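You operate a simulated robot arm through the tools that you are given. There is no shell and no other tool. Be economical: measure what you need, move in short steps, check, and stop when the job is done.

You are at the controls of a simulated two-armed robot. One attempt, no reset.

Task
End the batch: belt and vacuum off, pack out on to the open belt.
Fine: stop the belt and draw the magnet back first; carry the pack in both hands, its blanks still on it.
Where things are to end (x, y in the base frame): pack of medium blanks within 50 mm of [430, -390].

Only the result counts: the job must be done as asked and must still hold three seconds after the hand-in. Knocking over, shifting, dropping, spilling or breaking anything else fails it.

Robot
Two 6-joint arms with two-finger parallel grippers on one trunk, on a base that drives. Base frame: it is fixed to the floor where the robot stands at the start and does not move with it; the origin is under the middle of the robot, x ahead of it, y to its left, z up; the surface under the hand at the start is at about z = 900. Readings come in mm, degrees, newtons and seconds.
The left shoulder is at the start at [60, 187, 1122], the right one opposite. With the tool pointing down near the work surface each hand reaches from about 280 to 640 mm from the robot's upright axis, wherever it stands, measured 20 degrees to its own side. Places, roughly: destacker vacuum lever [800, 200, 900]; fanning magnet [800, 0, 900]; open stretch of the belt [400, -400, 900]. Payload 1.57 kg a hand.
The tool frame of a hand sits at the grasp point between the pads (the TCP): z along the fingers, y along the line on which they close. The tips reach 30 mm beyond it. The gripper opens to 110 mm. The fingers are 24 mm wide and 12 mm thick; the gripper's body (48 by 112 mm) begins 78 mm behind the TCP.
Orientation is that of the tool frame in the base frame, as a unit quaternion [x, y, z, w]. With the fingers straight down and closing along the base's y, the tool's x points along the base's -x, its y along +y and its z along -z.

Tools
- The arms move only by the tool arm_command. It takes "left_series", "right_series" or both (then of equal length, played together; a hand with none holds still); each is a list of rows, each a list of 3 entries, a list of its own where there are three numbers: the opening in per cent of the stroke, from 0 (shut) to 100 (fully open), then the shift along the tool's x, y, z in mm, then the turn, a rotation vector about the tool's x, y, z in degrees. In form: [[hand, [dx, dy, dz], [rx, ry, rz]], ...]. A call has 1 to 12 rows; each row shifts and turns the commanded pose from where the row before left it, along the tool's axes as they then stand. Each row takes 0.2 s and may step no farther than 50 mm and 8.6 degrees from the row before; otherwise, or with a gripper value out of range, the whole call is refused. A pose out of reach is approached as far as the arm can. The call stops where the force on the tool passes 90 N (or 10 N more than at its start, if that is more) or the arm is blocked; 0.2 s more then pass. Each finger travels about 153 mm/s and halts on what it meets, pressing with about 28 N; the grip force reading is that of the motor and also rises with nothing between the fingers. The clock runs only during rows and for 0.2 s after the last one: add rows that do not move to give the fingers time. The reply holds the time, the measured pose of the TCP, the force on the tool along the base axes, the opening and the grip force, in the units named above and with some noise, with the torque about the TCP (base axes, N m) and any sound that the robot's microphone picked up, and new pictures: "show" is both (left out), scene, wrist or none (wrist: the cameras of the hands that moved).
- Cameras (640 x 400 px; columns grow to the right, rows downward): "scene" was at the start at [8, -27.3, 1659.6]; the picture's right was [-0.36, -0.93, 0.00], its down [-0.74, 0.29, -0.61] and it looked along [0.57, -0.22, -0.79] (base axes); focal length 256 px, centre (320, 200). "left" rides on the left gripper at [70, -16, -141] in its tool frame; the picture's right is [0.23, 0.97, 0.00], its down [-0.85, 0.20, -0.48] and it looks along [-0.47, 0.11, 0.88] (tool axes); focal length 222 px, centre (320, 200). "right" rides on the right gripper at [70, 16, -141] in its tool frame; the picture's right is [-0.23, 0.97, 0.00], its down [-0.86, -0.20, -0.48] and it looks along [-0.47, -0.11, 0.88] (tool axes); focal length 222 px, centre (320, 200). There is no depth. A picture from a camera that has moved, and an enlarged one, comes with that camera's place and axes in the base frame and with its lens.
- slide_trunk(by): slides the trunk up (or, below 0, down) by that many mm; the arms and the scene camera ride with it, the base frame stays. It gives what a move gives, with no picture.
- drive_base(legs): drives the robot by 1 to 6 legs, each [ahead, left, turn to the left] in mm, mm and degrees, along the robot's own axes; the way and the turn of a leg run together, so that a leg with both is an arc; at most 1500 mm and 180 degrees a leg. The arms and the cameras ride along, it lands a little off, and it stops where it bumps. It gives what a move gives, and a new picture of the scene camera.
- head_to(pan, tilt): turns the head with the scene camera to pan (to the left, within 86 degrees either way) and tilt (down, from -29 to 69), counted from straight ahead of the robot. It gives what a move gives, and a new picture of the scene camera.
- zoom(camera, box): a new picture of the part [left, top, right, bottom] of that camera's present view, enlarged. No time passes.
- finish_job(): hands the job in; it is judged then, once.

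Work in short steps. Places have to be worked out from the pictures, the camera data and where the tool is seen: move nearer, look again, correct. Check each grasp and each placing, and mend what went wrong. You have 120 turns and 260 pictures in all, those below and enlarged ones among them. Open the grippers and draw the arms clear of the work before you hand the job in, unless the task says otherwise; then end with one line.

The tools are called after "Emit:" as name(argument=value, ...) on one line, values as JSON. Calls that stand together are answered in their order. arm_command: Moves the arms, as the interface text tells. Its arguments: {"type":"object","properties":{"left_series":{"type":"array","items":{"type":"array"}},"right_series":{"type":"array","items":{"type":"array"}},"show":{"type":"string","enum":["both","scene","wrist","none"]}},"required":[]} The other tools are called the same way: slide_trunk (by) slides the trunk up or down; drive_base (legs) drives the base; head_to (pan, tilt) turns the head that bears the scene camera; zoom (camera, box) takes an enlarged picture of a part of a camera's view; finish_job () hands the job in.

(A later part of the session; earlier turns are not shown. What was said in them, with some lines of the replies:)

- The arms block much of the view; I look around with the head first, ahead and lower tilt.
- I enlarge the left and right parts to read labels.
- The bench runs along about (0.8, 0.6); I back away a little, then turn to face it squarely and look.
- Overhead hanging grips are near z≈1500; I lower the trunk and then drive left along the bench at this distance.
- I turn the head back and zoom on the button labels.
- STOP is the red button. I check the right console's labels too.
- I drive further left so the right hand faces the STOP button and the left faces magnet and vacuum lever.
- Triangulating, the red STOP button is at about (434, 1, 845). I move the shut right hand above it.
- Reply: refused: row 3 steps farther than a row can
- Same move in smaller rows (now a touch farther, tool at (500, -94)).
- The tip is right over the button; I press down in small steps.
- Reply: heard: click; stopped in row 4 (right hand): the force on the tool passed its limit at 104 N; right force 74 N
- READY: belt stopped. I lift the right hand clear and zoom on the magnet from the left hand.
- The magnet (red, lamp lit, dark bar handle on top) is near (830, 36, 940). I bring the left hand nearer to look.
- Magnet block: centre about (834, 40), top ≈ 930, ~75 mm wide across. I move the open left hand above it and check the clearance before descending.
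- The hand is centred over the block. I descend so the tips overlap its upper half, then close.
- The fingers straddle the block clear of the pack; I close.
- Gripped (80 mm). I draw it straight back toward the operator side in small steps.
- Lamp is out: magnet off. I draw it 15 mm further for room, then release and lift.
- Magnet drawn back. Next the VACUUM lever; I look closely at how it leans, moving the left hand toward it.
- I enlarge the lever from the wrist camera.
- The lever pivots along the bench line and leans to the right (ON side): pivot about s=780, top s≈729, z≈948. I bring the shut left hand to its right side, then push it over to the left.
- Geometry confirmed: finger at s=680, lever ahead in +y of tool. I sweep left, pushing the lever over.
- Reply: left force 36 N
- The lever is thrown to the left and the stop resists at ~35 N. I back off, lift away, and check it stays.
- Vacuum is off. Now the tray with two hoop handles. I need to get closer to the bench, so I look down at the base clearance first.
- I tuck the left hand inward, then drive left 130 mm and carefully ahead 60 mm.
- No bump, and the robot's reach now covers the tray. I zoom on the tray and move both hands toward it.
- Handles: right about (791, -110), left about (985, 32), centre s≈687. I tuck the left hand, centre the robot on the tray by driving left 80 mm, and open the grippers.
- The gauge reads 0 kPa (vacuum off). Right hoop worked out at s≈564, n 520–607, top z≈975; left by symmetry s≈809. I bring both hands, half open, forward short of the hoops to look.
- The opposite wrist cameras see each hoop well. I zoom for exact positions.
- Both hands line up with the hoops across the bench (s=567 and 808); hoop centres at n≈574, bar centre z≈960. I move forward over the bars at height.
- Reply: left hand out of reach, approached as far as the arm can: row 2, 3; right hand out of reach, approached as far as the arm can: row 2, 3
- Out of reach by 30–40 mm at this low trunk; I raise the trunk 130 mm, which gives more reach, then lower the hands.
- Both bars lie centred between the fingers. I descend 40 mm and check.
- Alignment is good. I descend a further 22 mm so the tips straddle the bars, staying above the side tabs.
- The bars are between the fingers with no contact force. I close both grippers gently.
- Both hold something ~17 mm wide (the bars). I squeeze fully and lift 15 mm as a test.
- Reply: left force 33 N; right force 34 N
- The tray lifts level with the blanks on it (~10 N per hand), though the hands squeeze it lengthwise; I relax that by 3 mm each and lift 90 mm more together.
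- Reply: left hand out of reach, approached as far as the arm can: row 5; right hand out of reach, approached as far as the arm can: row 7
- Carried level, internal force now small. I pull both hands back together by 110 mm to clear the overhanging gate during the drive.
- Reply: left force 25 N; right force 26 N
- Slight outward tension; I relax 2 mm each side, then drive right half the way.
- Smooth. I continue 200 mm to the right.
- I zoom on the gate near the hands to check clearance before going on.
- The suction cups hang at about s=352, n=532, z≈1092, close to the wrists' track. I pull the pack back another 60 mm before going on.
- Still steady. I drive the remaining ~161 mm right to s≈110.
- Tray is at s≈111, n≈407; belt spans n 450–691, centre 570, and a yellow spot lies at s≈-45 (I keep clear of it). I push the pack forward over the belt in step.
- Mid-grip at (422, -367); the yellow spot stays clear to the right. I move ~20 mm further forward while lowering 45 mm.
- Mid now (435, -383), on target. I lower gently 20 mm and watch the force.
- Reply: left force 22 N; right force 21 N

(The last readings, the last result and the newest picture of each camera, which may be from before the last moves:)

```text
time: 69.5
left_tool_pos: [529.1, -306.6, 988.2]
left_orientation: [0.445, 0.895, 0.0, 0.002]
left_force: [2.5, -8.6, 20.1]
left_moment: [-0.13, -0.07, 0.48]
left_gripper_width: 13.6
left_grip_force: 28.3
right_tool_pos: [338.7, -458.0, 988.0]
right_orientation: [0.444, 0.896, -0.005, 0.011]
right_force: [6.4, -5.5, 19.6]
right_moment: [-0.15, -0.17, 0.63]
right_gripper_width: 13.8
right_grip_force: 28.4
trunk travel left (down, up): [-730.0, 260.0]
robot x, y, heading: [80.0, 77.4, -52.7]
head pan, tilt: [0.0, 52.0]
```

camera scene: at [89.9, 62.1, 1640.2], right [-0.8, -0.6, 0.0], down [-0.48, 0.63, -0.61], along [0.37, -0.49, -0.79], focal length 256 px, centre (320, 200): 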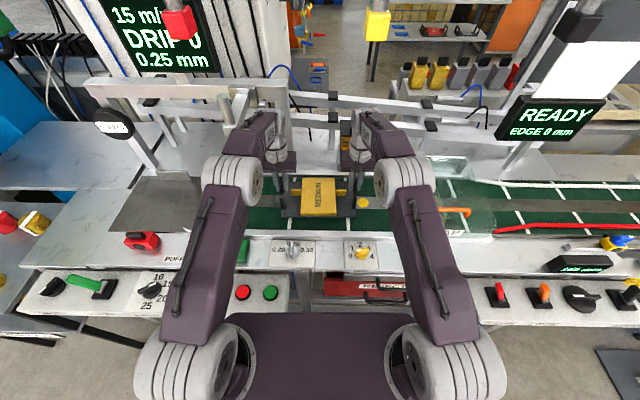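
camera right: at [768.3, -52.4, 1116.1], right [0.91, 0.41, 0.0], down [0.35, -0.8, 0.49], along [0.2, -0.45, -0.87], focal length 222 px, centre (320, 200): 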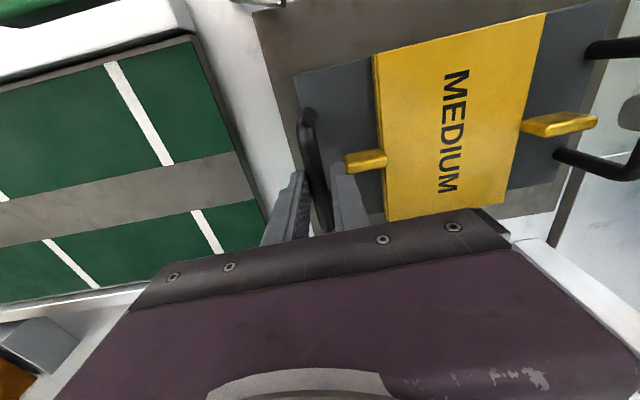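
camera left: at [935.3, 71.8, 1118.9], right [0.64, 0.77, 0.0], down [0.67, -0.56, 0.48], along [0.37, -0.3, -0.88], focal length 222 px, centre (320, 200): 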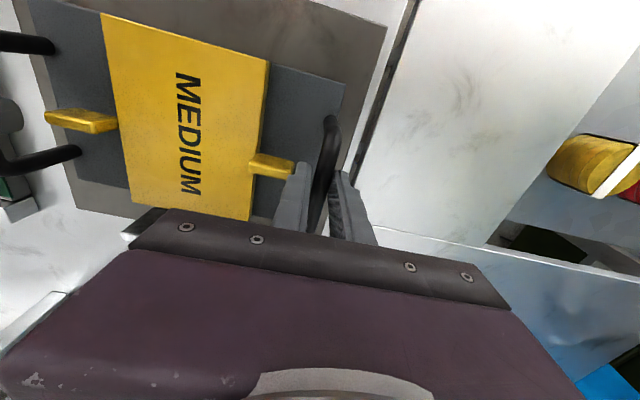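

The tray is down (contact at z≈988). I ease the press by 4 mm and look.

Emit:
arm_command(left_series=[[0, [0, 0, -3], [0, 0, 0]], [0, [0, 0, 0], [0, 0, 0]]], right_series=[[0, [0, 0, -3], [0, 0, 0]], [0, [0, 0, 0], [0, 0, 0]]], show="both")

Emit:
zoom(camera="scene", box=[250, 140, 390, 240])

```text
time: 70.1
left_tool_pos: [528.9, -305.5, 987.6]
left_orientation: [0.445, 0.895, 0.002, -0.001]
left_force: [2.0, -6.7, 5.3]
left_moment: [-0.69, -0.5, 0.17]
left_gripper_width: 13.8
left_grip_force: 27.8
right_tool_pos: [339.0, -457.8, 987.2]
right_orientation: [0.446, 0.895, -0.002, 0.007]
right_force: [5.2, -2.1, 6.8]
right_moment: [-0.64, -0.57, 0.19]
right_gripper_width: 13.8
right_grip_force: 27.6
trunk travel left (down, up): [-730.0, 260.0]
robot x, y, heading: [80.8, 76.3, -53.3]
head pan, tilt: [0.0, 52.0]
camera scene: at [87.5, 65.1, 1640.0], right [-0.8, -0.6, 0.0], down [-0.48, 0.63, -0.62], along [0.37, -0.49, -0.79], focal length 256 px, centre (320, 200)
camera right: at [307.1, -390.2, 1126.9], right [0.91, 0.41, 0.01], down [0.35, -0.8, 0.49], along [0.2, -0.45, -0.87], focal length 222 px, centre (320, 200)
camera left: at [473.6, -259.8, 1129.5], right [0.64, 0.77, 0.0], down [0.68, -0.56, 0.48], along [0.37, -0.3, -0.88], focal length 222 px, centre (320, 200)
```

scene: 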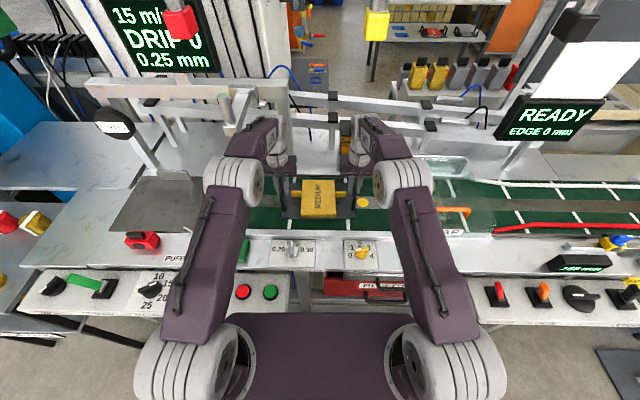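
right: 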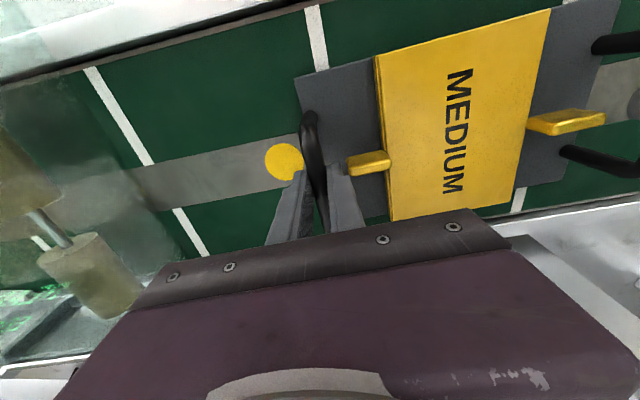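
left: 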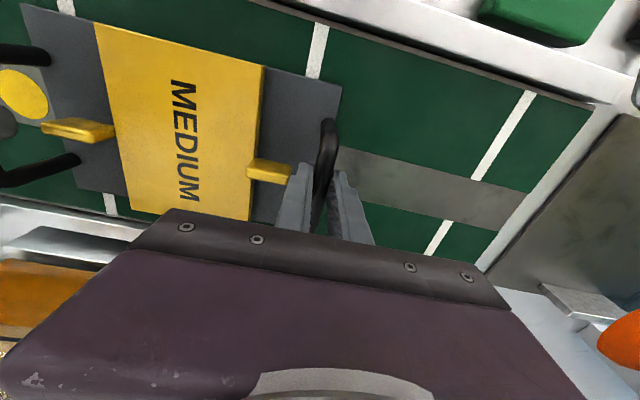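

```text
4.00 times, centred on (320, 190) of scene
camera zoom: at [87.5, 65.1, 1640.0], right [-0.8, -0.6, 0.0], down [-0.48, 0.63, -0.62], along [0.37, -0.49, -0.79], focal length 1022 px, centre (320, 240)
```

zoom: 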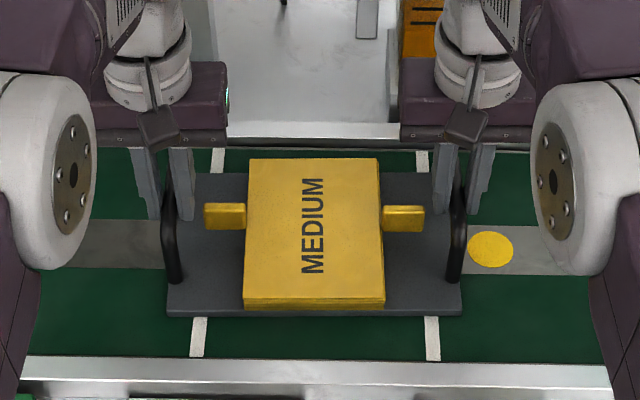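

The tray rests flat on the belt, clear of the spot. I open both grippers to 40 % and rise straight up.

Emit:
arm_command(left_series=[[20, [0, 0, 0], [0, 0, 0]], [40, [0, 0, 0], [0, 0, 0]], [40, [0, 0, 0], [0, 0, 0]], [40, [0, 0, -10], [0, 0, 0]], [40, [0, 0, -20], [0, 0, 0]], [40, [0, 0, -30], [0, 0, 0]], [40, [0, 0, -30], [0, 0, 0]]], right_series=[[20, [0, 0, 0], [0, 0, 0]], [40, [0, 0, 0], [0, 0, 0]], [40, [0, 0, 0], [0, 0, 0]], [40, [0, 0, -10], [0, 0, 0]], [40, [0, 0, -20], [0, 0, 0]], [40, [0, 0, -30], [0, 0, 0]], [40, [0, 0, -30], [0, 0, 0]]], show="both")

Emit:
zoom(camera="scene", box=[250, 140, 390, 240])

```text
time: 71.7
left_tool_pos: [530.2, -305.7, 1078.9]
left_orientation: [0.445, 0.896, 0.002, 0.0]
left_force: [0.0, -0.1, -0.3]
left_moment: [-0.04, 0.01, 0.04]
left_gripper_width: 43.9
left_grip_force: 0.1
right_tool_pos: [337.4, -456.5, 1077.9]
right_orientation: [0.445, 0.896, -0.003, 0.009]
right_force: [-0.8, -0.6, 0.5]
right_moment: [-0.03, -0.01, -0.01]
right_gripper_width: 43.8
right_grip_force: 0.0
trunk travel left (down, up): [-730.0, 260.0]
robot x, y, heading: [76.6, 76.3, -53.1]
head pan, tilt: [0.0, 52.0]
camera scene: at [87.3, 65.5, 1640.3], right [-0.8, -0.6, 0.0], down [-0.48, 0.63, -0.62], along [0.37, -0.49, -0.79], focal length 256 px, centre (320, 200)
camera right: at [305.1, -388.9, 1217.9], right [0.91, 0.41, 0.01], down [0.35, -0.8, 0.49], along [0.21, -0.45, -0.87], focal length 222 px, centre (320, 200)
camera left: at [474.3, -259.6, 1221.1], right [0.64, 0.77, 0.0], down [0.67, -0.56, 0.48], along [0.37, -0.3, -0.88], focal length 222 px, centre (320, 200)
```

scene: 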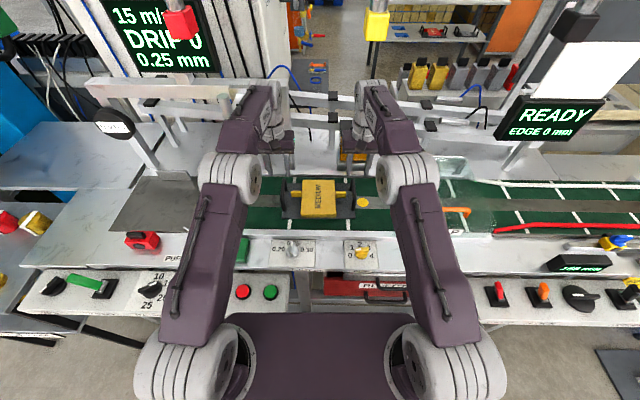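
right: 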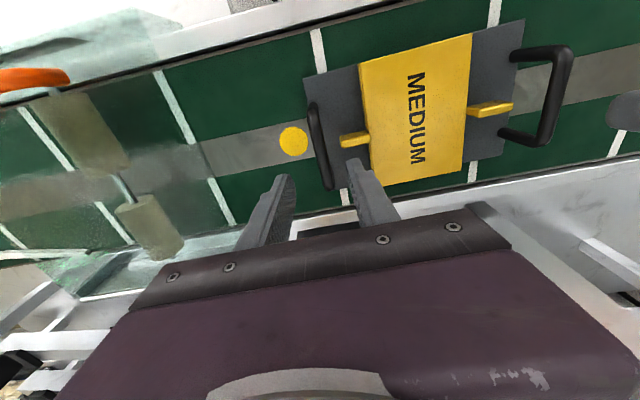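
left: 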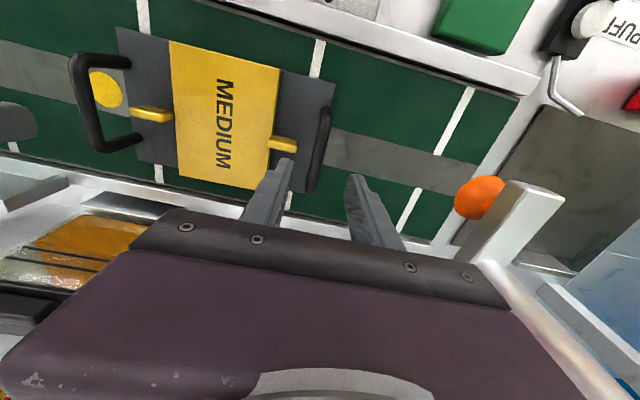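

```text
4.00 times, centred on (320, 190) of scene
camera zoom: at [87.3, 65.5, 1640.3], right [-0.8, -0.6, 0.0], down [-0.48, 0.63, -0.62], along [0.37, -0.49, -0.79], focal length 1022 px, centre (320, 240)
```

zoom: 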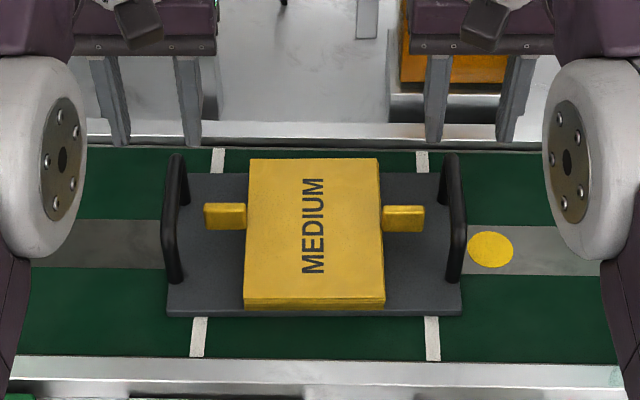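

Pack stands at about (430, -381). I draw both arms back clear and check the final state.

Emit:
arm_command(left_series=[[40, [20, 0, -20], [0, 0, 0]], [40, [40, 0, 0], [0, 0, 0]], [40, [40, 0, 0], [0, 0, 0]], [60, [40, 0, 0], [0, 0, 0]], [100, [20, 0, 0], [0, 0, 0]], [100, [0, 0, 0], [0, 0, 0]]], right_series=[[40, [20, 0, -20], [0, 0, 0]], [40, [40, 0, 0], [0, 0, 0]], [40, [40, 0, 0], [0, 0, 0]], [60, [40, 0, 0], [0, 0, 0]], [100, [20, 0, 0], [0, 0, 0]], [100, [0, 0, 0], [0, 0, 0]]], show="scene")

Emit:
head_to(pan=25, tilt=45)

```text
time: 73.1
left_tool_pos: [432.9, -179.1, 1097.3]
left_orientation: [0.446, 0.895, 0.001, -0.001]
left_force: [0.2, 0.2, -0.6]
left_moment: [0.02, 0.06, 0.01]
left_gripper_width: 109.9
left_grip_force: 0.0
right_tool_pos: [242.3, -330.5, 1095.7]
right_orientation: [0.444, 0.896, -0.003, 0.008]
right_force: [-0.1, -0.2, 1.0]
right_moment: [0.04, 0.0, 0.03]
right_gripper_width: 110.0
right_grip_force: 0.1
trunk travel left (down, up): [-730.0, 260.0]
robot x, y, heading: [77.7, 79.9, -52.9]
head pan, tilt: [0.0, 52.0]
camera scene: at [88.8, 63.6, 1640.3], right [-0.8, -0.6, 0.0], down [-0.48, 0.63, -0.61], along [0.37, -0.49, -0.79], focal length 256 px, centre (320, 200)
```

scene: 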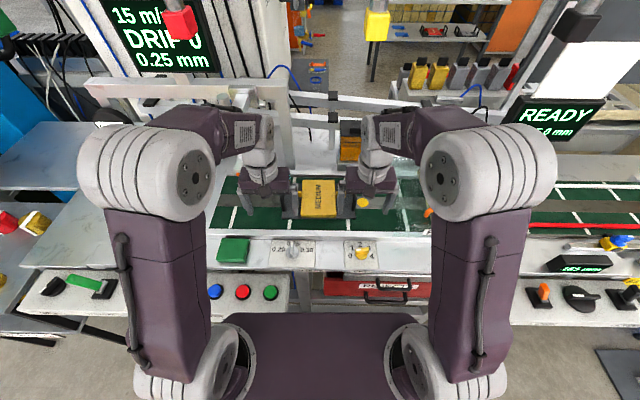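

```text
time: 74.0
left_tool_pos: [431.8, -178.2, 1098.6]
left_orientation: [0.445, 0.895, 0.002, 0.0]
left_force: [-0.4, 0.1, 0.3]
left_moment: [0.05, -0.01, 0.0]
left_gripper_width: 110.1
left_grip_force: 0.2
right_tool_pos: [241.6, -327.8, 1094.9]
right_orientation: [0.445, 0.895, -0.003, 0.008]
right_force: [-0.1, -0.2, 0.1]
right_moment: [-0.02, 0.01, -0.01]
right_gripper_width: 110.1
right_grip_force: 0.0
trunk travel left (down, up): [-730.0, 260.0]
robot x, y, heading: [76.2, 78.5, -52.7]
head pan, tilt: [25.0, 45.0]
camera scene: at [113.9, 87.1, 1649.9], right [-0.47, -0.88, 0.0], down [-0.62, 0.33, -0.71], along [0.62, -0.33, -0.71], focal length 256 px, centre (320, 200)
```

scene: 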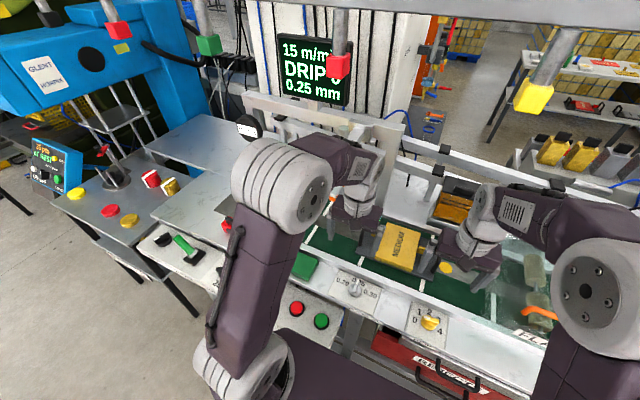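

Everything is in place: belt READY (stopped), vacuum 0, magnet back, pack on the belt, arms clear. I hand it in.

Emit:
finish_job()

```text
The job is handed in.
```

The batch is ended: the belt is stopped (display shows READY), the magnet is drawn back with its lamp out, and the vacuum is off (0 kPa). The pack sits on the open belt at about [430, -381] with its blanks on, both grippers are open, and the arms are clear.
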